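You operate a simulated robot arm through the tools that you are given. There is no shell and no other tool.

You run a simulated robot arm. Do the job below in one go: nothing can be reset, and whatever is moved stays where it is left.

## Task
Give the medium breaker's adjusting screw a quarter turn clockwise, then trip and reset it.
Fine: yellow clamp on first; teal screwdriver, back in the blue stand; trip by the test button; handle ends off.
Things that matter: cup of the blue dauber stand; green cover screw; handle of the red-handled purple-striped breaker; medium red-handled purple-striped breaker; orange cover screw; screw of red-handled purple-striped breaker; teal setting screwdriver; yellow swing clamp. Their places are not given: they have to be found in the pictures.

Only the result counts: the job must be done as asked and must still hold three seconds after the hand-in. Knocking over, shifting, dropping, spilling or breaking anything else fails it.

## Robot
A 7-joint arm with a two-finger parallel gripper, fixed in place. Base frame: the origin is on the floor under the middle of its stand, x ahead of it, y to its left, z up; the work surface is at about z = 860. Units: mm, rad, N and s.
With the tool pointing down near the work surface it reaches from about 300 to 700 mm from the base axis. Its first joint turns from -1.152 to 1.152 rad. Payload 1.57 kg.
The tool frame sits at the grasp point between the pads (the TCP): z along the fingers, y along the line on which they close. The tips reach 30 mm beyond it. The gripper opens to 110 mm. The fingers are 24 mm wide and 12 mm thick; the gripper's body (48 by 112 mm) begins 78 mm behind the TCP.
Orientation is told as [roll, pitch, yaw] about the base's x, y, z axes, in that order, counted from this pose: with the fingers straight down and closing along the base's y, the tool's x points along the base's -x, its y along +y and its z along -z.

## Interface
- The arm moves only by the tool arm_command. Its argument "steps" is a list of rows, each a list of 7 numbers: the turn, a rotation vector about the tool's x, y, z in rad, then the shift along the tool's x, y, z in mm, then the closure, from 0 (fully open) to 1 (shut). In form: [[ax, ay, az, tx, ty, tz, jaw], ...]. A call has 1 to 20 rows; each row shifts and turns the commanded pose from where the row before left it, along the tool's axes as they then stand. Rows are played at 5 a second. More than 50 mm and 0.15 rad between two rows, or a gripper value outside its range, and nothing of the call is played. A pose out of reach is approached as far as the arm can. The call stops where the force on the tool passes 40 N (or 10 N more than at its start, if that is more) or the arm is blocked; 0.2 s more then pass. Each finger travels about 108 mm/s and halts on what it meets, pressing with about 41 N; the grip force reading is that of the motor and also rises with nothing between the fingers. The clock runs only during rows and for 0.2 s after the last one: add rows that do not move to give the fingers time. It gives the time, the measured TCP pose, the force on the tool (base axes), the opening and the grip force at its end, in the units of the frame above (readings bear some noise), with the torque about the TCP (base axes, N m) and any sound that the robot's microphone picked up.
- Cameras (640 x 400 px; columns grow to the right, rows downward): "scene" is fixed at [155.5, -380, 1410.5]; the picture's right is [0.87, -0.50, 0.00], its down [-0.26, -0.45, -0.86] and it looks along [0.43, 0.74, -0.51] (base axes); focal length 264 px, centre (320, 200). "wrist" rides on the gripper at [70, 16, -141] in the tool frame; the picture's right is [-0.23, 0.97, 0.00], its down [-0.85, -0.20, -0.48] and it looks along [-0.47, -0.11, 0.88] (tool axes); focal length 222 px, centre (320, 200).
- capture(camera): a new picture of that camera. No time passes.
- pixel_to_xyz(camera, pixels): for up to 12 pixels [column, row] of the newest picture of that camera ("zoom" is the newest enlarged one), the place [x, y, z] in the base frame of the surface seen there, good to about 3 mm. No time passes.
- close_up(camera, box): a new picture of the part [left, top, right, bottom] of that camera's present view, enlarged. No time passes.
- close_job(): hands the job in; it is judged then, once.

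Unless the task says otherwise, let go and move clear before handing in.

The tools are called after "Emit:" as name(argument=value, ...) on one line, values as JSON. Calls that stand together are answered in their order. arm_command: Moves the arm, as the interface text tells. Its arguments: {"type":"object","properties":{"steps":{"type":"array","items":{"type":"array","items":{"type":"number"}}}},"required":["steps"]} The other tools are called the same way: capture (camera) takes a picture; pixel_to_xyz (camera, pixels) gives the place of the surface under pixels of a picture; close_up (camera, box) takes an enlarged picture of a part of a camera's view; close_job () hands the job in.

At the start:

```text
clock: 0.0
eef_pos: [297.7, 171.9, 1301.9]
ee_rot: [0.003, -0.002, 0.0]
contact_force: [0.3, 0.5, 0.0]
torque: [-0.02, -0.02, 0.01]
finger_gap: 110.0
grip_force: 0.0
```

scene: 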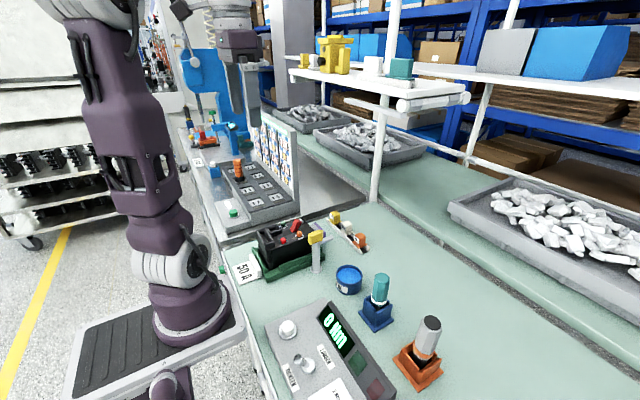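
wrist: 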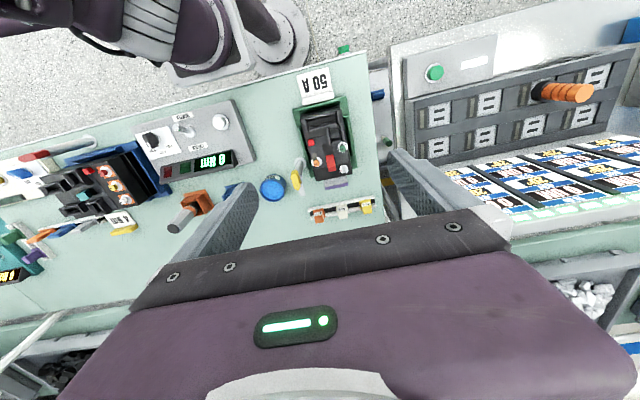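

The scene shows a small breaker with a red handle around (285,240), a blue stand with a teal tool at (378,300), and another breaker at the left of the wrist picture (95,185). I'll take enlarged views of both before moving.

Emit:
close_up(camera="scene", box=[220, 190, 400, 300])

Emit:
close_up(camera="scene", box=[250, 260, 470, 400])

Emit:
close_up(camera="wrist", box=[270, 60, 400, 230])

Emit:
close_up(camera="wrist", box=[0, 90, 260, 290])

```text
3.56 times, centred on (310, 245) of scene
```

zoom: 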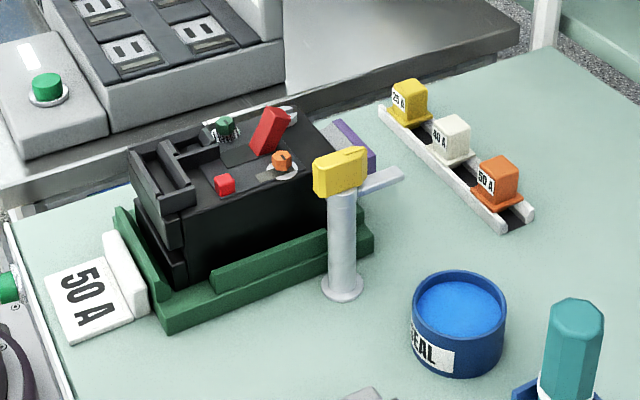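

```text
2.86 times, centred on (360, 330) of scene
```

zoom: 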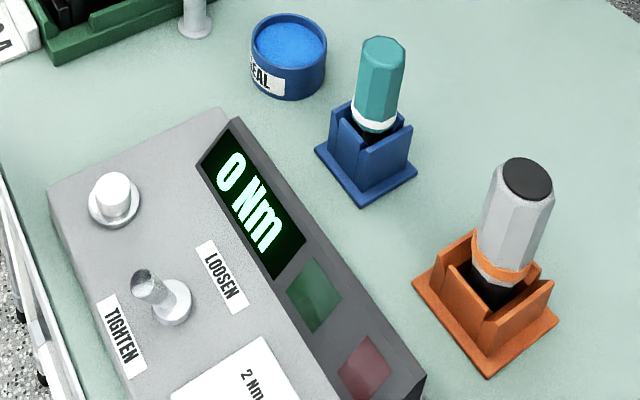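

```text
2.35 times, centred on (335, 145) of wrist
```

zoom: 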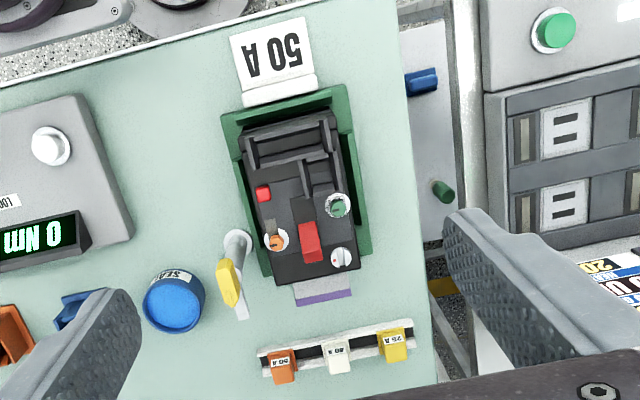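

```text
2.00 times, centred on (130, 190) of wrist
```

zoom: 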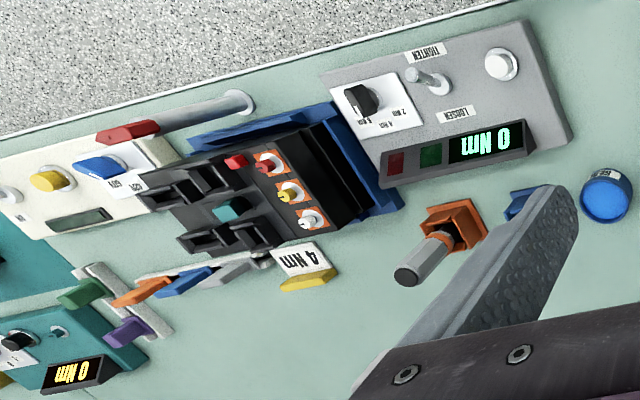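

The green-cradle breaker shows a red handle, a red button, green, orange and white screws, and a purple edge. I'll measure the main places before I move closer.

Emit:
close_up(camera="scene", box=[250, 205, 350, 268])

Emit:
pixel_to_xyz(camera="scene", pixels=[[296, 226], [283, 242], [299, 235], [283, 226], [317, 237], [316, 271], [349, 272], [381, 282], [376, 318], [331, 240], [429, 322], [302, 222]])

Emit:
pixel_to_xyz(camera="wrist", pixels=[[331, 162], [341, 168], [343, 146], [315, 161], [311, 142], [327, 110], [295, 180], [298, 162], [303, 190], [272, 188], [335, 185], [338, 97]])

```text
6.35 times, centred on (300, 236) of scene
```

zoom: 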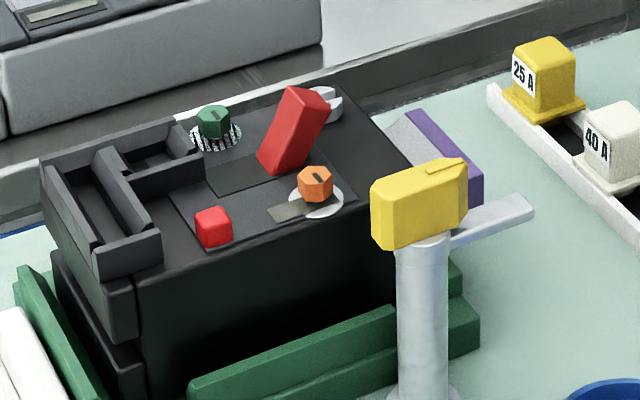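

```text
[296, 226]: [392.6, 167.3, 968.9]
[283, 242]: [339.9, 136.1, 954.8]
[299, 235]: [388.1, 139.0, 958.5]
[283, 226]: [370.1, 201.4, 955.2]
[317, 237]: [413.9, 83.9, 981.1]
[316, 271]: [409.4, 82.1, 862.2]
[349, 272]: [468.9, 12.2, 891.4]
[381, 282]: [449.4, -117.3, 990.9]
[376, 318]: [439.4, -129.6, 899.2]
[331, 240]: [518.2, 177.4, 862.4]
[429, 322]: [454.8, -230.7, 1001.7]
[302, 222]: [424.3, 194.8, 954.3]
```

```text
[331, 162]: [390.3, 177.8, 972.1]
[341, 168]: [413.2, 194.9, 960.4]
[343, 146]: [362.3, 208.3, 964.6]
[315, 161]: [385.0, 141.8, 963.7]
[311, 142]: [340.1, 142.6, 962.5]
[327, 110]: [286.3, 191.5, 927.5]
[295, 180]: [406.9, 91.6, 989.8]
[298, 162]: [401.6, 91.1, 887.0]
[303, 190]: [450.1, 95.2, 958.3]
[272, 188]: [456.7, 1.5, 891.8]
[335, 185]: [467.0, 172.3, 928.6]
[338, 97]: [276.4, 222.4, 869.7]
```

The breaker lies around (380,170,955) and the yellow clamp post is at about (409,82). I'll check the far end of the bench, then lower the arm part way for a closer wrist view.

Emit:
close_up(camera="scene", box=[170, 90, 310, 220])

Emit:
arm_command(steps=[[0, 0, 0, -8, -2, 40, 0], [0, 0, 0, -8, -2, 40, 0], [0, 0, 0, -8, -2, 40, 0], [0, 0, 0, -8, -1, 40, 0], [0, 0, 0, 0, 0, 0, 0]])

Emit:
capture(camera="wrist")

```text
3.08 times, centred on (240, 155) of scene
```

zoom: 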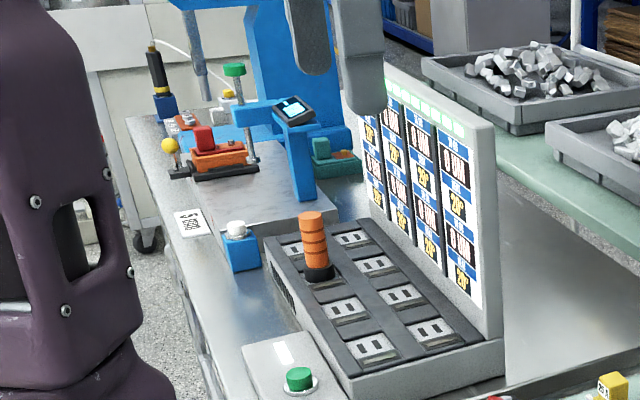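

```text
clock: 1.2
eef_pos: [329.4, 166.1, 1138.9]
ee_rot: [-0.001, 0.0, 0.0]
contact_force: [0.4, -0.2, 1.6]
torque: [-0.01, -0.01, -0.02]
finger_gap: 110.3
grip_force: 0.1
```

```text
taken
```

wrist: 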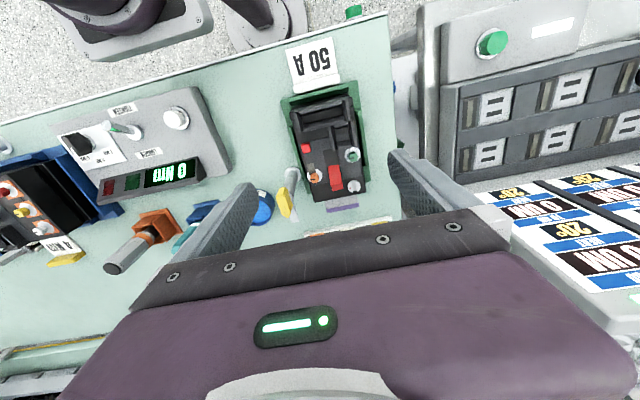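

The breaker now sits around (335,145) in the wrist picture. I'll enlarge it and the clamp.

Emit:
close_up(camera="wrist", box=[270, 80, 390, 220])

Emit:
close_up(camera="wrist", box=[265, 140, 375, 215])

```text
2.86 times, centred on (330, 150) of wrist
```

zoom: 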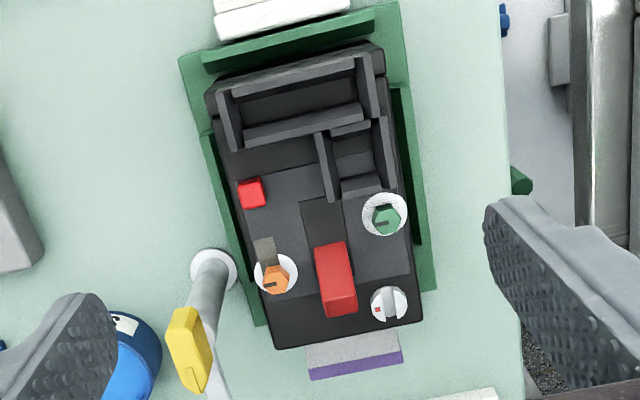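

```text
5.33 times, centred on (320, 178) of wrist
```

zoom: 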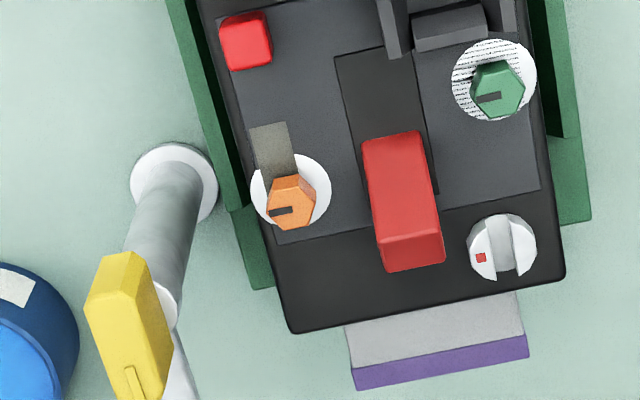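

The white screw at zoom (503,247) has a groove, a rib and a red mark, and the orange and green screws are hexes with slots. I'll measure corners and features in this zoom to get the geometry.

Emit:
pixel_to_xyz(camera="zoom", pixels=[[245, 40], [292, 205], [502, 247], [490, 232], [520, 240], [500, 88], [395, 145], [412, 252], [128, 270], [125, 340], [282, 300], [550, 260]])

Emit:
close_up(camera="scene", box=[280, 205, 345, 250])

Emit:
close_up(camera="wrist", box=[325, 165, 385, 205])

```text
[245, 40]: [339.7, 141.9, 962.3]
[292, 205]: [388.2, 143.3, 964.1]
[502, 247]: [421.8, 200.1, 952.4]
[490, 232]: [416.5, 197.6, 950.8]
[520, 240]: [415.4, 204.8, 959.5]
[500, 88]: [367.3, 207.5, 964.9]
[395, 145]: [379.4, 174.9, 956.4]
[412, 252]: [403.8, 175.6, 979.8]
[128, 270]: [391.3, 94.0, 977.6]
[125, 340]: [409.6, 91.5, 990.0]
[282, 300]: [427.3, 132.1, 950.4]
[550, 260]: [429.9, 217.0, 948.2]
```

```text
8.89 times, centred on (312, 228) of scene
```

zoom: 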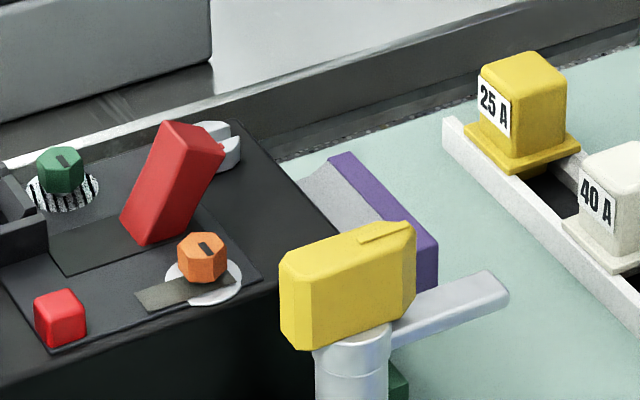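

```text
10.00 times, centred on (355, 185) of wrist
```

zoom: 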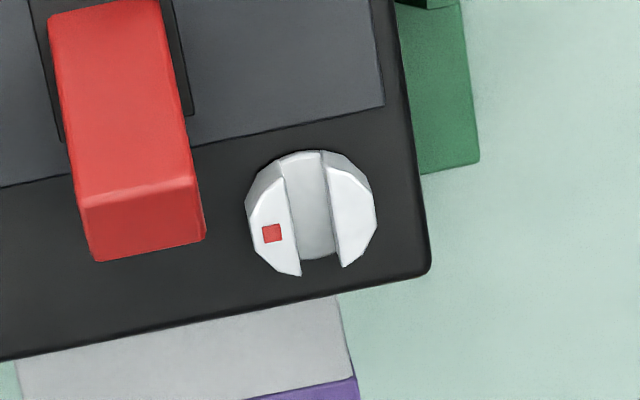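

The screw's slot runs nearly along base x, and the yellow clamp head seems elongated along its silver arm. I'll query clamp and arm points on both pictures.

Emit:
close_up(camera="scene", box=[295, 220, 345, 280])

Emit:
pixel_to_xyz(camera="zoom", pixels=[[230, 160], [330, 110], [250, 110], [290, 100], [310, 120], [330, 175], [420, 130], [270, 230], [270, 350], [250, 180], [345, 190], [400, 160]])

```text
6.67 times, centred on (320, 250) of scene
```

zoom: 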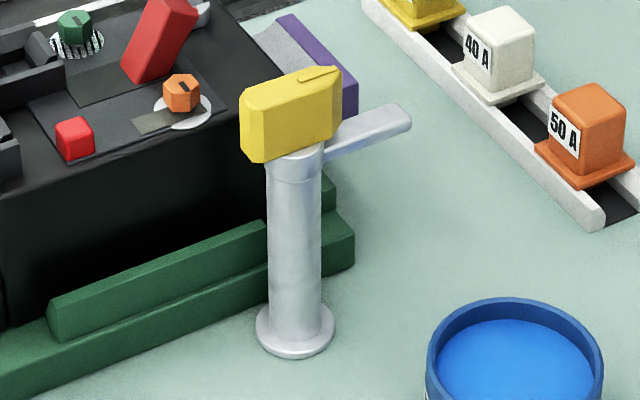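

```text
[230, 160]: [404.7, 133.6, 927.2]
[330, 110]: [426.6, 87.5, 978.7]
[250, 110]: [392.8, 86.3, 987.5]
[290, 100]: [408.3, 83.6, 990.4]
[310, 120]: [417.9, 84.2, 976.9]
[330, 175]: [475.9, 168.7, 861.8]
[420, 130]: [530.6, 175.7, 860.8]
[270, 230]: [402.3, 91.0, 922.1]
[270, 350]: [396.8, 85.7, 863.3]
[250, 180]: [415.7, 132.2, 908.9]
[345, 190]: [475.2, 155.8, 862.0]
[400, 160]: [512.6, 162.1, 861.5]
```

The yellow head spans about x 391–430, y 83–97, z 968–990, with its mark and the arm pointing +x. I'll move above the clamp for a closer wrist view so I can locate its axis.

Emit:
arm_command(steps=[[0, 0, 0, -22, -25, 14, 0], [0, 0, 0, -22, -25, 14, 0], [0, 0, 0, -22, -26, 14, 0], [0, 0, 0, 0, 0, 0, 0]])

Emit:
capture(camera="wrist")

Emit:
close_up(camera="wrist", box=[260, 80, 420, 210])

```text
clock: 2.2
eef_pos: [395.8, 89.4, 1097.9]
ee_rot: [0.0, 0.001, -0.001]
contact_force: [-0.3, -1.0, -1.2]
torque: [-0.01, 0.02, 0.02]
finger_gap: 109.9
grip_force: 0.2
```

```text
taken
```

wrist: 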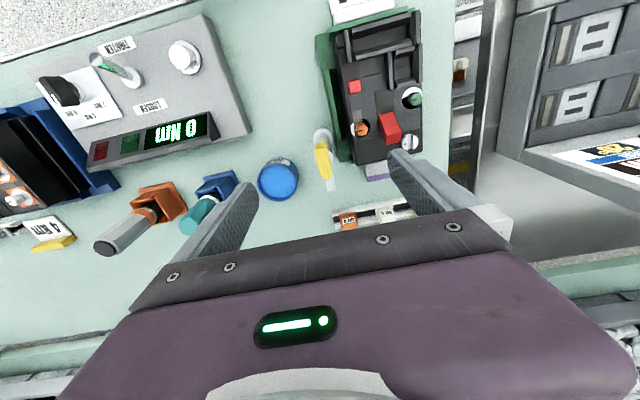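

```text
3.08 times, centred on (340, 145) of wrist
```

zoom: 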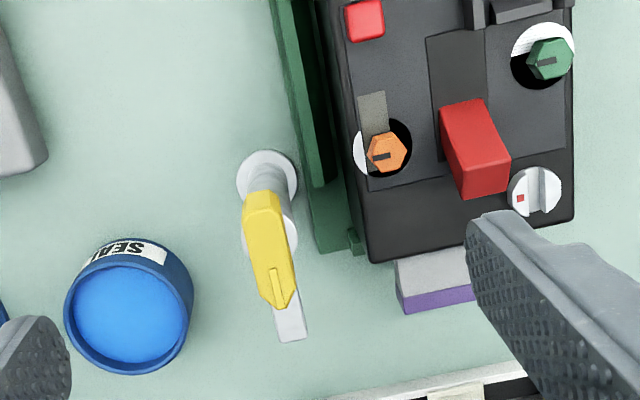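

The yellow head is at zoom (267,248), the post flange at (267,180) and the arm tip at (290,325). I'll measure several points on each.

Emit:
pixel_to_xyz(camera="zoom", pixels=[[248, 210], [278, 208], [262, 215], [265, 235], [268, 255], [272, 275], [265, 298], [292, 288], [278, 300], [290, 325], [283, 338], [304, 332]])

Emit:
pixel_to_xyz(camera="zoom", pixels=[[240, 175], [295, 175], [267, 153], [280, 300], [288, 250], [245, 245], [355, 250], [335, 220], [388, 152], [366, 20], [537, 190], [550, 60]])

```text
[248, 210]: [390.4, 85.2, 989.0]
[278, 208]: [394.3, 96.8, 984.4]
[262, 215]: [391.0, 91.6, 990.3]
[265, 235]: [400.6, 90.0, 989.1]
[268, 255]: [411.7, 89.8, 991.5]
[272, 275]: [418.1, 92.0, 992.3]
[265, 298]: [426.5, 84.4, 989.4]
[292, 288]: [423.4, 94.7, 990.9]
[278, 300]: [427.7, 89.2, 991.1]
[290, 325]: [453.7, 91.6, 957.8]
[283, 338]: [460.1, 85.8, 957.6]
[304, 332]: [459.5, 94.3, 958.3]
```

```text
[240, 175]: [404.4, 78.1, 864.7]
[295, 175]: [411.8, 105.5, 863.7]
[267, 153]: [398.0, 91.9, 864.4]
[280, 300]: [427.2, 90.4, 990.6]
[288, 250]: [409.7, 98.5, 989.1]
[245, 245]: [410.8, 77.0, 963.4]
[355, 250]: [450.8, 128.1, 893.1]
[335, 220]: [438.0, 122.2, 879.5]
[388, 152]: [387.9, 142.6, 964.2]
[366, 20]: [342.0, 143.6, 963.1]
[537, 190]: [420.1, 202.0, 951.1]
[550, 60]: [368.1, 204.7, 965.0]
```

The post axis and the head centre both come out near (410,91), with the head top at 990 and the arm pointing +x at y≈91. I'll narrow the jaws, then descend with the tips at about z=971 either side of the head.

Emit:
arm_command(steps=[[0, 0, 0, -14.7, 1.6, 0, 0.64], [0, 0, 0, 0, 0, 0, 0.64], [0, 0, 0, 0, 0, 30, 0.64], [0, 0, 0, 0, 0, 30, 0.64], [0, 0, 0, 0, 0, 0, 0.64]])

Emit:
close_up(camera="wrist", box=[220, 70, 420, 240])

Emit:
close_up(camera="scene", box=[260, 170, 380, 280])

```text
clock: 3.4
eef_pos: [409.0, 90.8, 1038.5]
ee_rot: [0.001, 0.0, 0.002]
contact_force: [-0.3, -0.7, -0.2]
torque: [0.0, 0.0, 0.01]
finger_gap: 39.5
grip_force: 0.1
```

```text
2.35 times, centred on (320, 155) of wrist
```

zoom: 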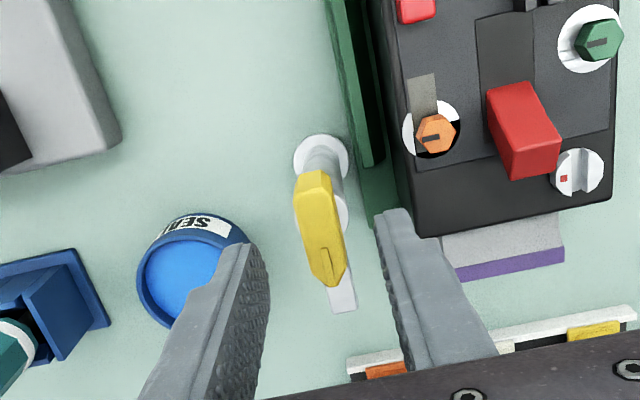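

```text
3.64 times, centred on (320, 225) of scene
```

zoom: 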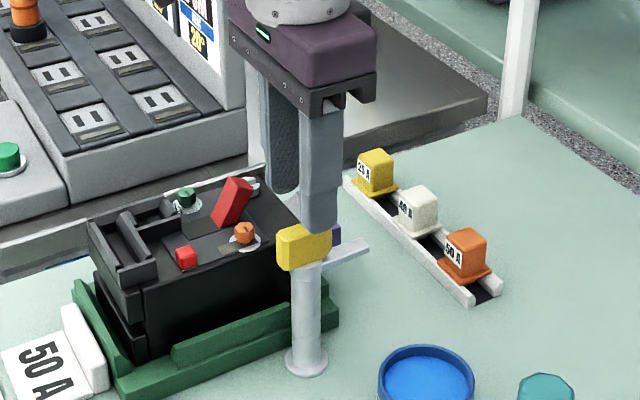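

The fingers straddle the head and are centred on it. I'll go down 37 mm more and close on the head.

Emit:
arm_command(steps=[[0, 0, 0, -1, 0, 20, 0.64], [0, 0, 0, 0, 0, 17, 0.64], [0, 0, 0, 0, 0, 0, 0.64], [0, 0, 0, 0, 0, 0, 0.8], [0, 0, 0, 0, 0, 0, 1], [0, 0, 0, 0, 0, 0, 1], [0, 0, 0, 0, 0, 0, 1]])

Emit:
close_up(camera="scene", box=[260, 170, 380, 280])

```text
clock: 5.0
eef_pos: [412.0, 89.8, 1002.6]
ee_rot: [-0.002, 0.001, -0.001]
contact_force: [1.8, -15.0, -9.4]
torque: [-0.23, -0.78, 0.05]
finger_gap: 14.9
grip_force: 31.2
```

```text
3.64 times, centred on (320, 225) of scene
```

zoom: 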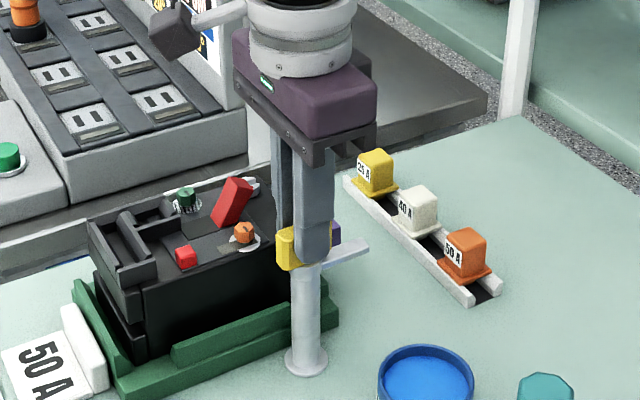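

The jaws hold the 15 mm head, with a side load of about −15 N in y. I'll relieve that by 1 mm and start turning the head counter-clockwise from above, towards the breaker.

Emit:
arm_command(steps=[[0, 0, 0, 0, -1, 0, 1], [0, 0, -0.05, 0, 0, 0, 1], [0, 0, -0.1, 0, 0, 0, 1], [0, 0, -0.1, 0, 0, 0, 1], [0, 0, -0.1, 0, 0, 0, 1]])

Emit:
close_up(camera="scene", box=[260, 170, 380, 280])

```text
clock: 6.2
eef_pos: [411.1, 88.6, 1003.5]
ee_rot: [-0.001, 0.0, 0.351]
contact_force: [7.5, -13.6, -24.0]
torque: [-0.15, -0.42, -0.06]
finger_gap: 15.1
grip_force: 30.9
```

```text
3.64 times, centred on (320, 225) of scene
```

zoom: 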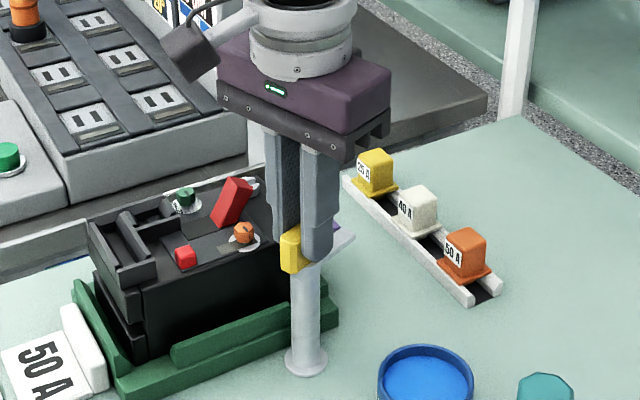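

The head turned 0.35 rad with the grip, and fz is now −24 N, which suggests it pulls downward. I'll follow it down 1.5 mm, ease the sideways load, and read again.

Emit:
arm_command(steps=[[0, 0, 0, 0, 0, 1.5, 1], [0, 0, 0, 0, 0, 0, 1]])

```text
clock: 6.8
eef_pos: [411.2, 88.9, 1001.7]
ee_rot: [0.0, -0.003, 0.35]
contact_force: [1.3, -20.6, 24.4]
torque: [-0.25, -0.05, -0.09]
finger_gap: 14.7
grip_force: 30.4
```

A 1.5 mm drop flipped fz to +24 N, so the clamp is vertically fixed. I'll go back up 0.75 mm, shift 0.8 mm towards −y, and carry on with the swing.

Emit:
arm_command(steps=[[0, 0, 0, 0.3, -0.8, -0.75, 1], [0, 0, -0.1, 0, 0, 0, 1], [0, 0, -0.1, 0, 0, 0, 1], [0, 0, -0.1, 0, 0, 0, 1], [0, 0, -0.1, 0, 0, 0, 1]])

```text
clock: 8.0
eef_pos: [412.6, 89.2, 1002.0]
ee_rot: [0.0, 0.0, 0.752]
contact_force: [16.3, -14.7, -11.1]
torque: [0.31, -0.85, -0.07]
finger_gap: 14.9
grip_force: 30.3
```

The load is now along the closing line, about 22 N, so the axis lies slightly towards −tool y. I'll shift −1 mm in tool y and continue.

Emit:
arm_command(steps=[[0, 0, 0, 0, -1.0, 0, 1], [0, 0, -0.1, 0, -0.1, 0, 1], [0, 0, -0.1, 0, -0.1, 0, 1], [0, 0, -0.1, 0, -0.1, 0, 1], [0, 0, -0.1, 0, -0.1, 0, 1]])

Emit:
close_up(camera="scene", box=[260, 170, 380, 280])

```text
clock: 9.2
eef_pos: [412.4, 88.1, 1001.8]
ee_rot: [0.0, 0.0, 1.151]
contact_force: [6.9, -5.8, 25.3]
torque: [-0.07, -0.14, 0.0]
finger_gap: 14.8
grip_force: 30.9
```

```text
3.64 times, centred on (320, 225) of scene
```

zoom: 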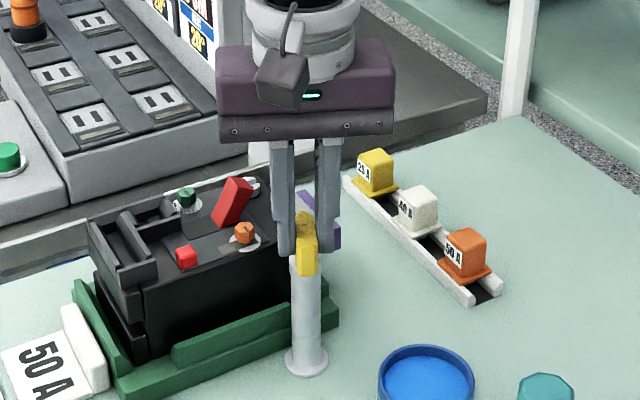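

The yaw is 1.15 and the load is small, apart from fz of +25 N. I'll rise 0.6 mm and continue to about 1.55 rad, watching for an end stop.

Emit:
arm_command(steps=[[0, 0, 0, 0, -0.3, -0.7, 1], [0, 0, -0.1, 0, -0.1, 0, 1], [0, 0, -0.1, 0, -0.1, 0, 1], [0, 0, -0.1, 0, 0, 0, 1], [0, 0, -0.1, 0, 0, 0, 1], [0, 0, 0, 0, 0, 0, 1]])

Emit:
close_up(camera="scene", box=[260, 170, 380, 280])

Emit:
close_up(camera="wrist", box=[160, 60, 480, 260])

```text
clock: 10.6
eef_pos: [412.6, 88.9, 1003.2]
ee_rot: [0.001, 0.0, 1.551]
contact_force: [11.0, 4.7, -24.6]
torque: [0.25, -0.21, -0.01]
finger_gap: 14.6
grip_force: 30.3
```

```text
3.64 times, centred on (320, 225) of scene
```

zoom: 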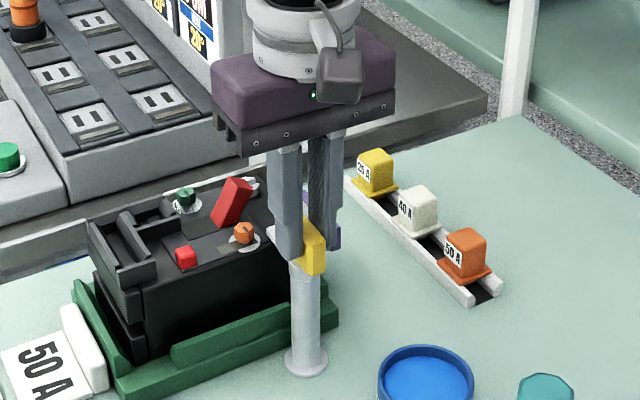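

```text
2.00 times, centred on (320, 160) of wrist
```

zoom: 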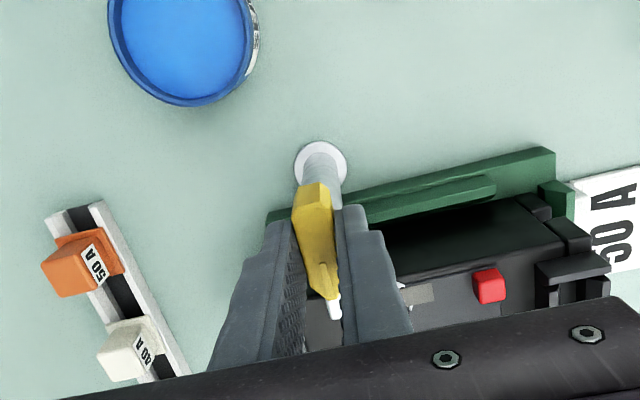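

The silver arm now reaches over the breaker, and no end stop has been felt. I'll turn a little more in small steps to feel for one.

Emit:
arm_command(steps=[[0, 0, -0.02, 0, 0, 0.4, 1], [0, 0, -0.03, 0, 0, 0, 1], [0, 0, -0.03, 0, 0, 0, 1], [0, 0, 0, 0, 0, 0, 1]])

```text
clock: 11.6
eef_pos: [413.5, 88.1, 1002.6]
ee_rot: [0.001, 0.001, 1.632]
contact_force: [8.9, 0.7, -15.1]
torque: [-0.11, -0.18, -0.91]
finger_gap: 16.0
grip_force: 31.6
```

The torque about z jumped to −0.91 N m, so the clamp is against its stop at about 90°. I'll ease back 0.05 rad, open and lift clear.

Emit:
arm_command(steps=[[0, 0, 0.05, 0, 0, 0, 1], [0, 0, 0, 0, 0, 0, 0.8], [0, 0, 0, 0, 0, 0, 0.64], [0, 0, 0, 0, 0, 0, 0.64], [0, 0, 0, 0, 0, -20, 0.64], [0, 0, 0, 0, 0, -40, 0.64], [0, 0, 0, 0, 0, -40, 0.64], [0, 0, 0, 0, 0, 0, 0.64]])

Emit:
close_up(camera="scene", box=[260, 200, 350, 280])

Emit:
capture(camera="wrist")

```text
clock: 13.4
eef_pos: [412.3, 86.9, 1104.1]
ee_rot: [0.0, 0.0, 1.579]
contact_force: [0.0, 0.2, 0.1]
torque: [0.0, -0.01, -0.01]
finger_gap: 39.6
grip_force: 0.0
```

```text
5.00 times, centred on (305, 240) of scene
```

zoom: 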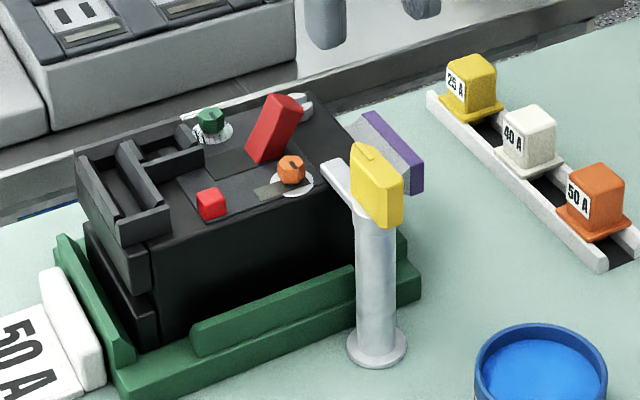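

```text
taken
```

wrist: 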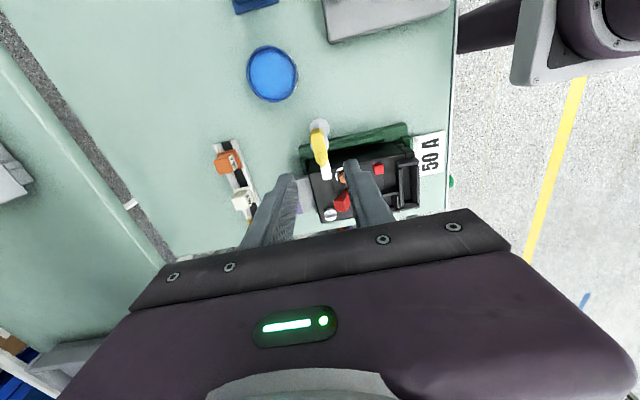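

The clamp arm now lies over the breaker edge beside the orange screw, and nothing else seems to have moved. I'll turn the wrist back to yaw 0 and travel above the blue stand with the teal screwdriver.

Emit:
arm_command(steps=[[0, 0, 0.1435, 0, 0, -4, 0.64], [0, 0, 0.1435, 0, 0, -4, 0.64], [0, 0, 0.1435, 0, 0, -4, 0.64], [0, 0, 0.1435, 0, 0, -4, 0.64], [0, 0, 0.1435, 0, 0, -4, 0.64], [0, 0, 0.1435, 0, 0, -4, 0.64], [0, 0, 0.1435, 0, 0, -4, 0.64], [0, 0, 0.1435, 0, 0, -4, 0.64], [0, 0, 0.1435, 0, 0, -4, 0.64], [0, 0, 0.1435, 0, 0, -4, 0.64], [0, 0, 0.1435, 0, 0, -4, 0.64], [0, 0, 0, -5, -42, 0, 0.64], [0, 0, 0, -5, -42, 0, 0.5], [0, 0, 0, -5, -42, 0, 0.5], [0, 0, 0, -5, -42, 0, 0.5], [0, 0, 0, 0, -40, 0, 0.5], [0, 0, 0, 0, 0, 0, 0.5]])

Emit:
capture(camera="wrist")

Emit:
capture(camera="scene")

```text
clock: 17.0
eef_pos: [429.5, -120.4, 1145.6]
ee_rot: [0.0, 0.0, 0.002]
contact_force: [-0.1, -1.2, -0.7]
torque: [-0.01, 0.02, -0.01]
finger_gap: 55.3
grip_force: 0.1
```

```text
taken
```

wrist: 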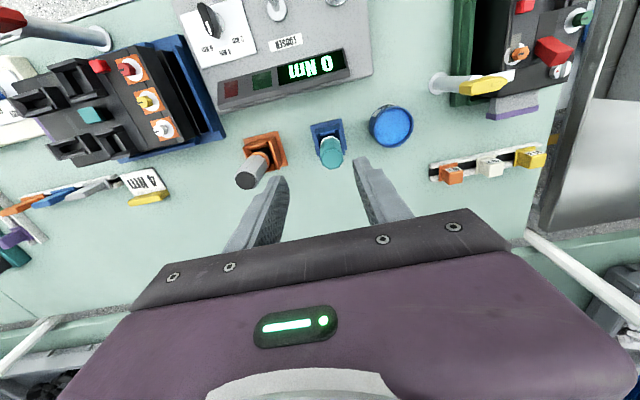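

```text
taken
```

scene: 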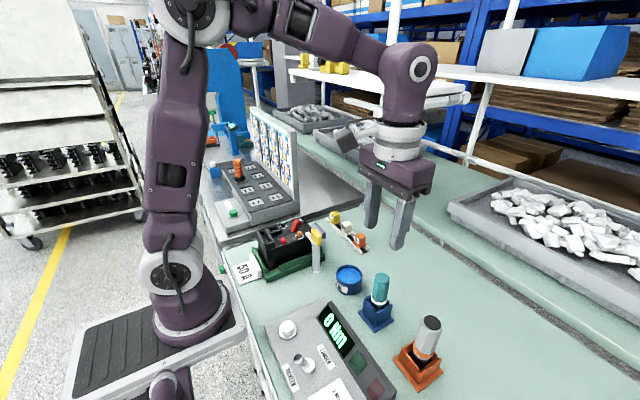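

The teal screwdriver is at (330,150) in the wrist picture, in its blue stand. I'll enlarge it and measure the handle and the stand.

Emit:
close_up(camera="wrist", box=[285, 105, 375, 185])

Emit:
pixel_to_xyz(camera="zoom", pixels=[[320, 250], [290, 250], [350, 250], [320, 225], [320, 275], [310, 180], [270, 110], [350, 100], [310, 90], [320, 130], [290, 235], [345, 270]])

Emit:
close_up(camera="scene", box=[345, 260, 415, 335])

```text
5.00 times, centred on (330, 145) of wrist
```

zoom: 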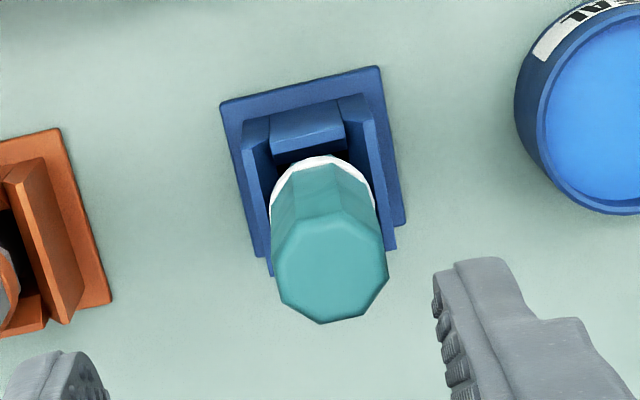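

```text
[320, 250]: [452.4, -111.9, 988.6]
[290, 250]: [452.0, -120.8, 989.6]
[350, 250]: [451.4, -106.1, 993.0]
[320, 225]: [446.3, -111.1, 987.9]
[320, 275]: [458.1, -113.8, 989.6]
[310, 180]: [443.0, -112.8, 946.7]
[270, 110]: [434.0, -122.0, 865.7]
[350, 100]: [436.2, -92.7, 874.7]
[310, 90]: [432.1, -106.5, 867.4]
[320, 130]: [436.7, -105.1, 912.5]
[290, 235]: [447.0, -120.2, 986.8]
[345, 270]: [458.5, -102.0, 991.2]
```

```text
5.33 times, centred on (380, 298) of scene
```

zoom: 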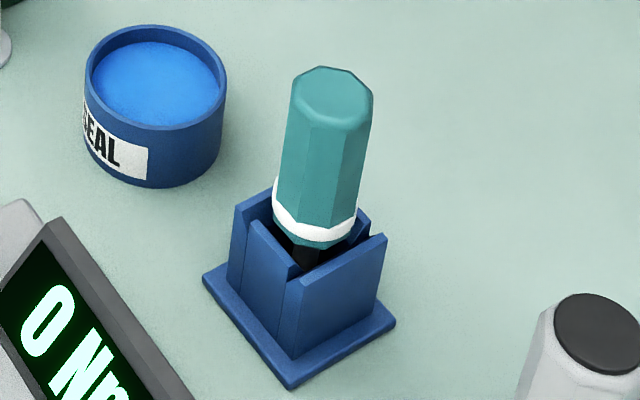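

The teal-handled tool in the blue stand stands at about (452,-112) with its top at 990. Before grasping it I'll check the left part of the bench for any other teal tool, enlarging that area of the wrist view.

Emit:
close_up(camera="wrist", box=[0, 0, 280, 330])

Emit:
close_up(camera="wrist", box=[0, 160, 200, 290])

Emit:
close_up(camera="scene", box=[380, 290, 470, 400])

```text
1.21 times, centred on (140, 165) of wrist
```

zoom: 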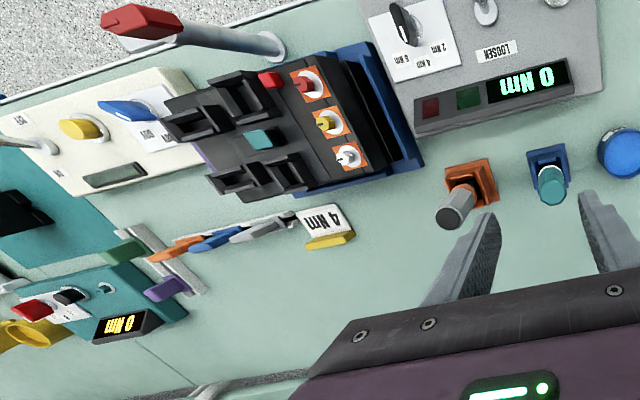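

```text
3.08 times, centred on (100, 225) of wrist
```

zoom: 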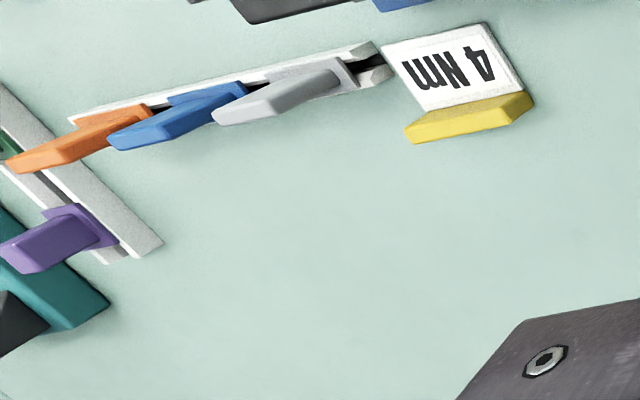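

```text
3.64 times, centred on (425, 345) of scene
```

zoom: 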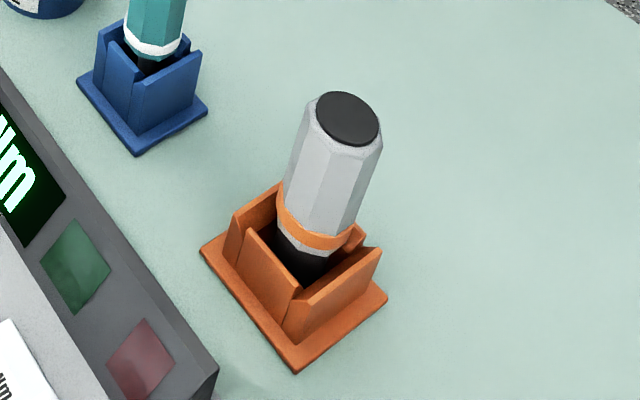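

No other teal tool is visible, so this is the one; projecting its top and the stand plate both give an axis near (458,-110.5). I'll enlarge the top further to see which way the handle flats face.

Emit:
close_up(camera="wrist", box=[312, 128, 352, 176])

Emit:
close_up(camera="scene", box=[360, 265, 400, 320])

```text
8.33 times, centred on (332, 152) of wrist
```

zoom: 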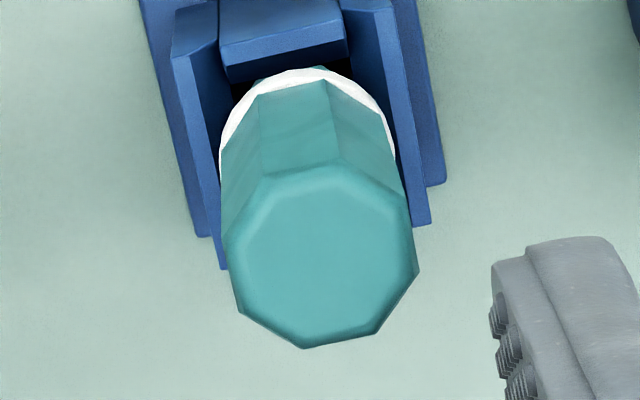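

```text
7.27 times, centred on (380, 292) of scene
```

zoom: 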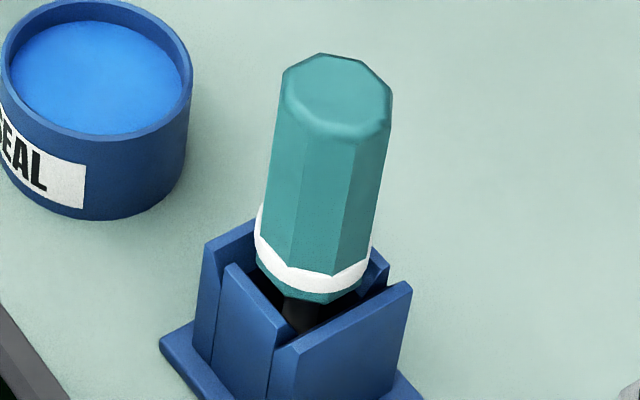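

The handle is an octagon with flats facing ±x and ±y, so a grasp at yaw 1.57 also lands on flats and leaves room for the clockwise turn back to 0. I'll rotate to 1.57 and move over the handle axis.

Emit:
arm_command(steps=[[0, 0, -0.1425, 0, 0, 0, 0.5], [0, 0, -0.1425, 0, 0, 0, 0.5], [0, 0, -0.1425, 0, 0, 0, 0.5], [0, 0, -0.1425, 0, 0, 0, 0.5], [0, 0, -0.1425, 0, 0, 0, 0.5], [0, 0, -0.1425, 0, 0, 0, 0.5], [0, 0, -0.1425, 0, 0, 0, 0.5], [0, 0, -0.1425, 0, 0, 0, 0.5], [0, 0, -0.1425, 0, 0, 0, 0.5], [0, 0, -0.1425, 0, 0, 0, 0.5], [0, 0, -0.1445, 0, 0, 0, 0.5], [0, 0, 0, -9.9, -28.5, 20, 0.5], [0, 0, 0, 0, 0, 40, 0.5], [0, 0, 0, 0, 0, 30, 0.5], [0, 0, 0, 0, 0, 0, 0.5]])

Emit:
close_up(camera="wrist", box=[220, 80, 420, 240])

Emit:
close_up(camera="scene", box=[330, 200, 430, 330])

```text
clock: 20.2
eef_pos: [461.8, -108.6, 1054.3]
ee_rot: [0.001, 0.0, 1.572]
contact_force: [1.3, -0.5, -0.5]
torque: [0.0, -0.01, -0.03]
finger_gap: 54.9
grip_force: 0.0
```

```text
2.50 times, centred on (320, 160) of wrist
```

zoom: 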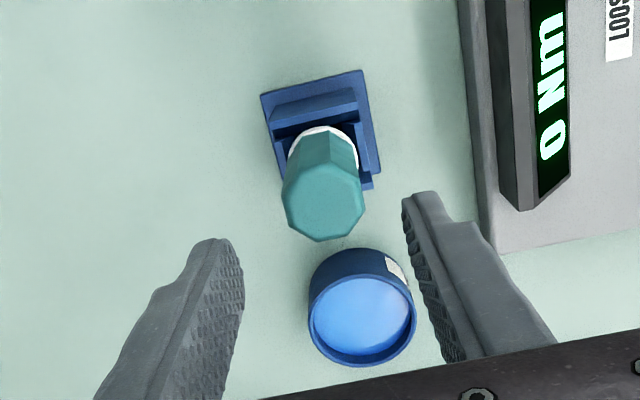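

```text
3.08 times, centred on (380, 265) of scene
```

zoom: 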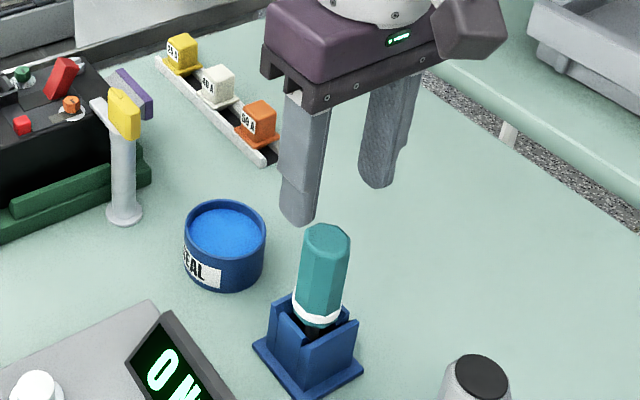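

From here the handle top centre at zoom (324,203) projects to roughly (460,-110). I'll measure more points on the top to refine that before descending.

Emit:
close_up(camera="wrist", box=[295, 135, 345, 185])

Emit:
pixel_to_xyz(camera="wrist", pixels=[[321, 161], [309, 164], [333, 160], [320, 152], [322, 170], [314, 156], [329, 154], [315, 169], [329, 167]])

```text
8.00 times, centred on (320, 160) of wrist
```

zoom: 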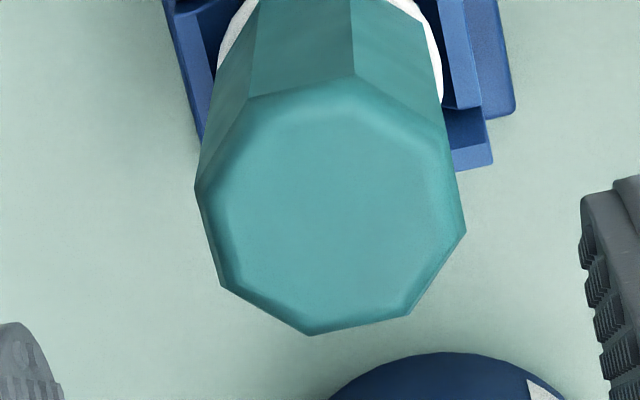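

```text
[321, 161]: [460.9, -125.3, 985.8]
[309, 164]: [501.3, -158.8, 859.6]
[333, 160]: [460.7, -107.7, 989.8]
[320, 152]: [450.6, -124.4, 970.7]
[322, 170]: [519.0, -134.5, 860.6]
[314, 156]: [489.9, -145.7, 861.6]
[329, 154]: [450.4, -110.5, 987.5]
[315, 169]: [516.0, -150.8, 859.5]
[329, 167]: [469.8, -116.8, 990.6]
```

Those readings belong to the older captured picture, so I'll query the present enlarged picture instead.

Emit:
pixel_to_xyz(camera="zoom", pixels=[[330, 205], [210, 190], [450, 225], [345, 95], [310, 320], [255, 120], [420, 140], [240, 270], [400, 300], [330, 150], [330, 260], [280, 205]])

```text
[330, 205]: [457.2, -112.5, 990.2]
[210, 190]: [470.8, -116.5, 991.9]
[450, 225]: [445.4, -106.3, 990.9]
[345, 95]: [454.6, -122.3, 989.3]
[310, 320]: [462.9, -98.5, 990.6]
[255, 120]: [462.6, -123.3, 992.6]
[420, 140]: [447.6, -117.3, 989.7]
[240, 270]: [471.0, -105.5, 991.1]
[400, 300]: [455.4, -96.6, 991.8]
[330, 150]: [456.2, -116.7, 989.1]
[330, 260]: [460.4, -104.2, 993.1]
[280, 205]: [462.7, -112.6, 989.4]
```

The handle axis averages to (459,-110.7) with a width of about 27 mm. I'll shift 2–3 mm, descend to TCP z≈966 with the tips near 936, and close.

Emit:
arm_command(steps=[[0, 0, 0, 2.0, 2.6, 20, 0.5], [0, 0, 0, 0, 0, 30, 0.5], [0, 0, 0, 0, 0, 20, 0.5], [0, 0, 0, 0, 0, 18, 0.5], [0, 0, 0, 0, 0, 0, 0.5]])

Emit:
close_up(camera="wrist", box=[220, 100, 420, 240])

Emit:
close_up(camera="scene", box=[330, 240, 430, 340])

```text
clock: 21.4
eef_pos: [457.8, -112.9, 969.1]
ee_rot: [-0.001, 0.0, 1.57]
contact_force: [-1.4, -0.7, -0.4]
torque: [0.01, -0.01, 0.0]
finger_gap: 55.2
grip_force: 0.0
```

```text
2.86 times, centred on (320, 170) of wrist
```

zoom: 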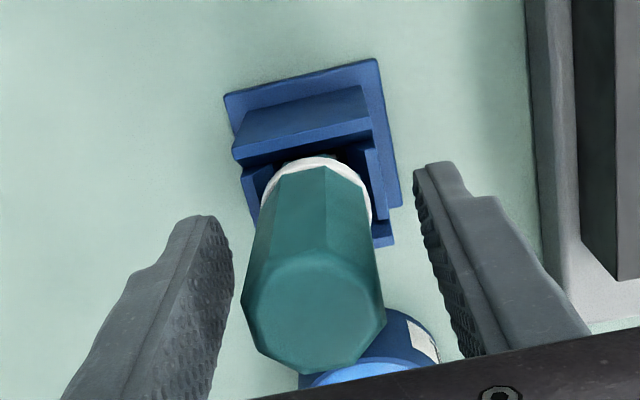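

```text
4.00 times, centred on (380, 290) of scene
```

zoom: 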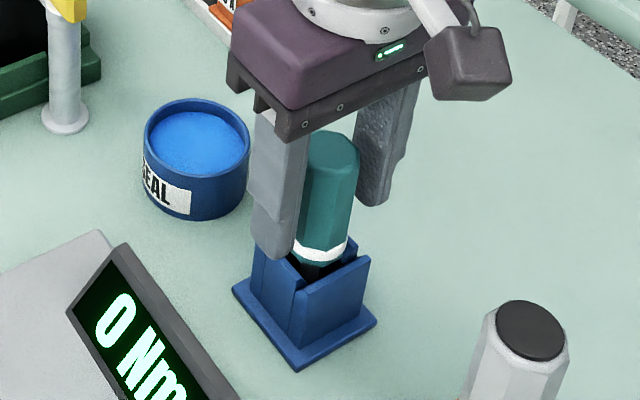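

The handle sits about 1.6–3 mm towards +x of the jaw centre, and y lines up. I'll shift 2 mm, go down 3 mm and close on the handle.

Emit:
arm_command(steps=[[0, 0, 0, 0, -2, 3, 0.5], [0, 0, 0, 0, 0, 0, 0.65], [0, 0, 0, 0, 0, 0, 0.72], [0, 0, 0, 0, 0, 0, 0.8], [0, 0, 0, 0, 0, 0, 1], [0, 0, 0, 0, 0, 0, 1]])

Emit:
close_up(camera="scene", box=[330, 240, 430, 340])

```text
clock: 22.8
eef_pos: [461.0, -112.6, 965.8]
ee_rot: [0.0, 0.001, 1.57]
contact_force: [-0.4, 0.2, -0.4]
torque: [0.02, 0.03, 0.0]
finger_gap: 31.0
grip_force: 40.2
```

```text
4.00 times, centred on (380, 290) of scene
```

zoom: 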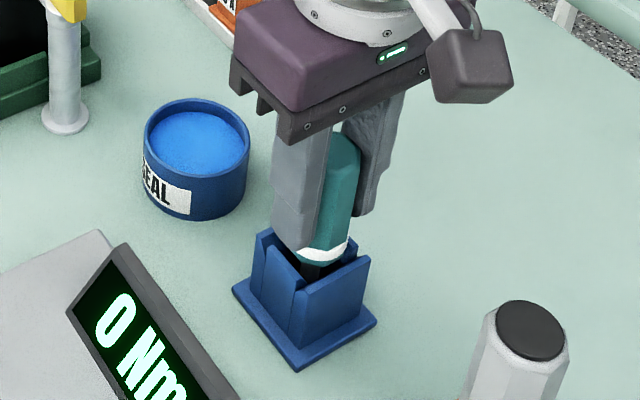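

The grip settled at 31 mm with 40 N and no side load. I'll lift straight up in steps and watch the force.

Emit:
arm_command(steps=[[0, 0, 0, 0, 0, -5, 1], [0, 0, 0, 0, 0, -15, 1], [0, 0, 0, 0, 0, -20, 1], [0, 0, 0, 0, 0, -20, 1], [0, 0, 0, 0, 0, -30, 1], [0, 0, 0, 0, 0, -30, 1], [0, 0, 0, 0, 0, 0, 1]])

Emit:
capture(camera="scene")

Emit:
close_up(camera="scene", box=[340, 190, 420, 330])

Emit:
capture(camera="wrist")

```text
clock: 24.4
eef_pos: [460.5, -114.0, 1087.0]
ee_rot: [0.001, 0.001, 1.571]
contact_force: [0.4, 0.2, -0.8]
torque: [0.0, -0.01, 0.02]
finger_gap: 31.1
grip_force: 40.4
```

```text
taken
```

scene: 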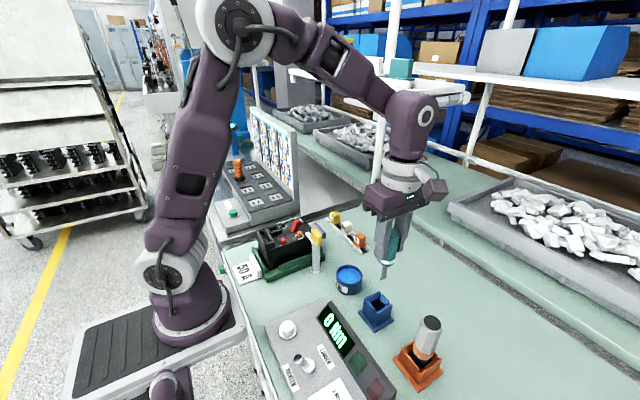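

```text
2.86 times, centred on (380, 260) of scene
```

zoom: 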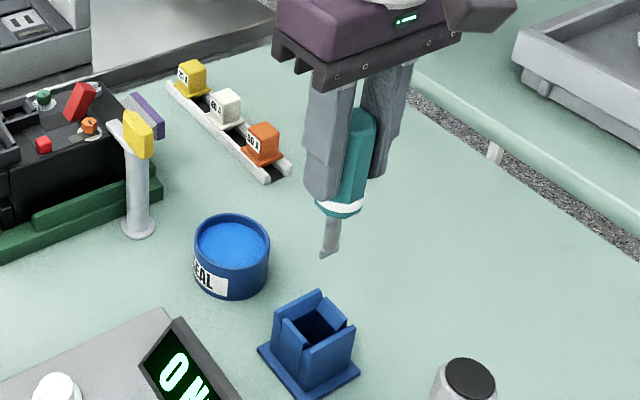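

```text
taken
```

wrist: 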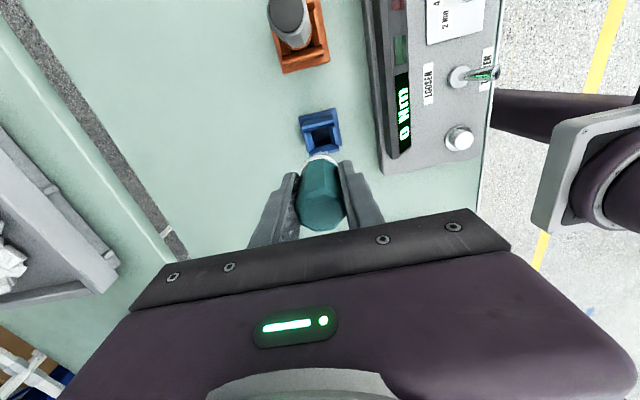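

The screwdriver came out cleanly and the stand is undisturbed; the blade shows at about (385,265) in the scene. I'll enlarge it to read the blade's orientation and length.

Emit:
close_up(camera="scene", box=[370, 245, 400, 285])

Emit:
pixel_to_xyz(camera="scene", pixels=[[384, 276], [386, 268], [388, 258], [388, 240], [372, 300], [392, 300], [377, 328], [362, 314], [378, 300], [384, 263]])

```text
10.00 times, centred on (385, 265) of scene
```

zoom: 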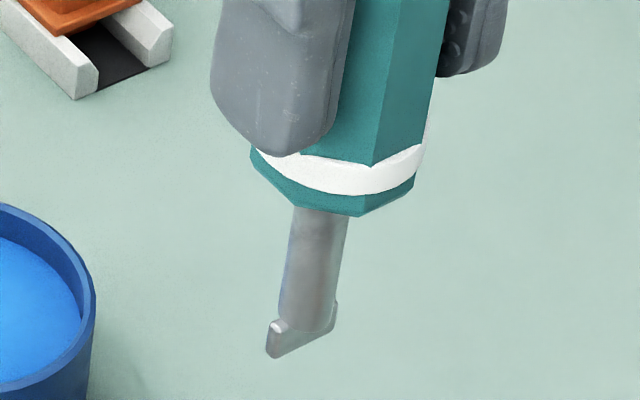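

```text
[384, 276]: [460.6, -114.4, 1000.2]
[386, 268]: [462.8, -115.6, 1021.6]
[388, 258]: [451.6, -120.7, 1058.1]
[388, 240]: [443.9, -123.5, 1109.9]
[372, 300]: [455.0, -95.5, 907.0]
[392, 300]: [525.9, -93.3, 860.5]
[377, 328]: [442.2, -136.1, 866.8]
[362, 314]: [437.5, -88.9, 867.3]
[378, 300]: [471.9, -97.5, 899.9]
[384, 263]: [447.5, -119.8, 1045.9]
```

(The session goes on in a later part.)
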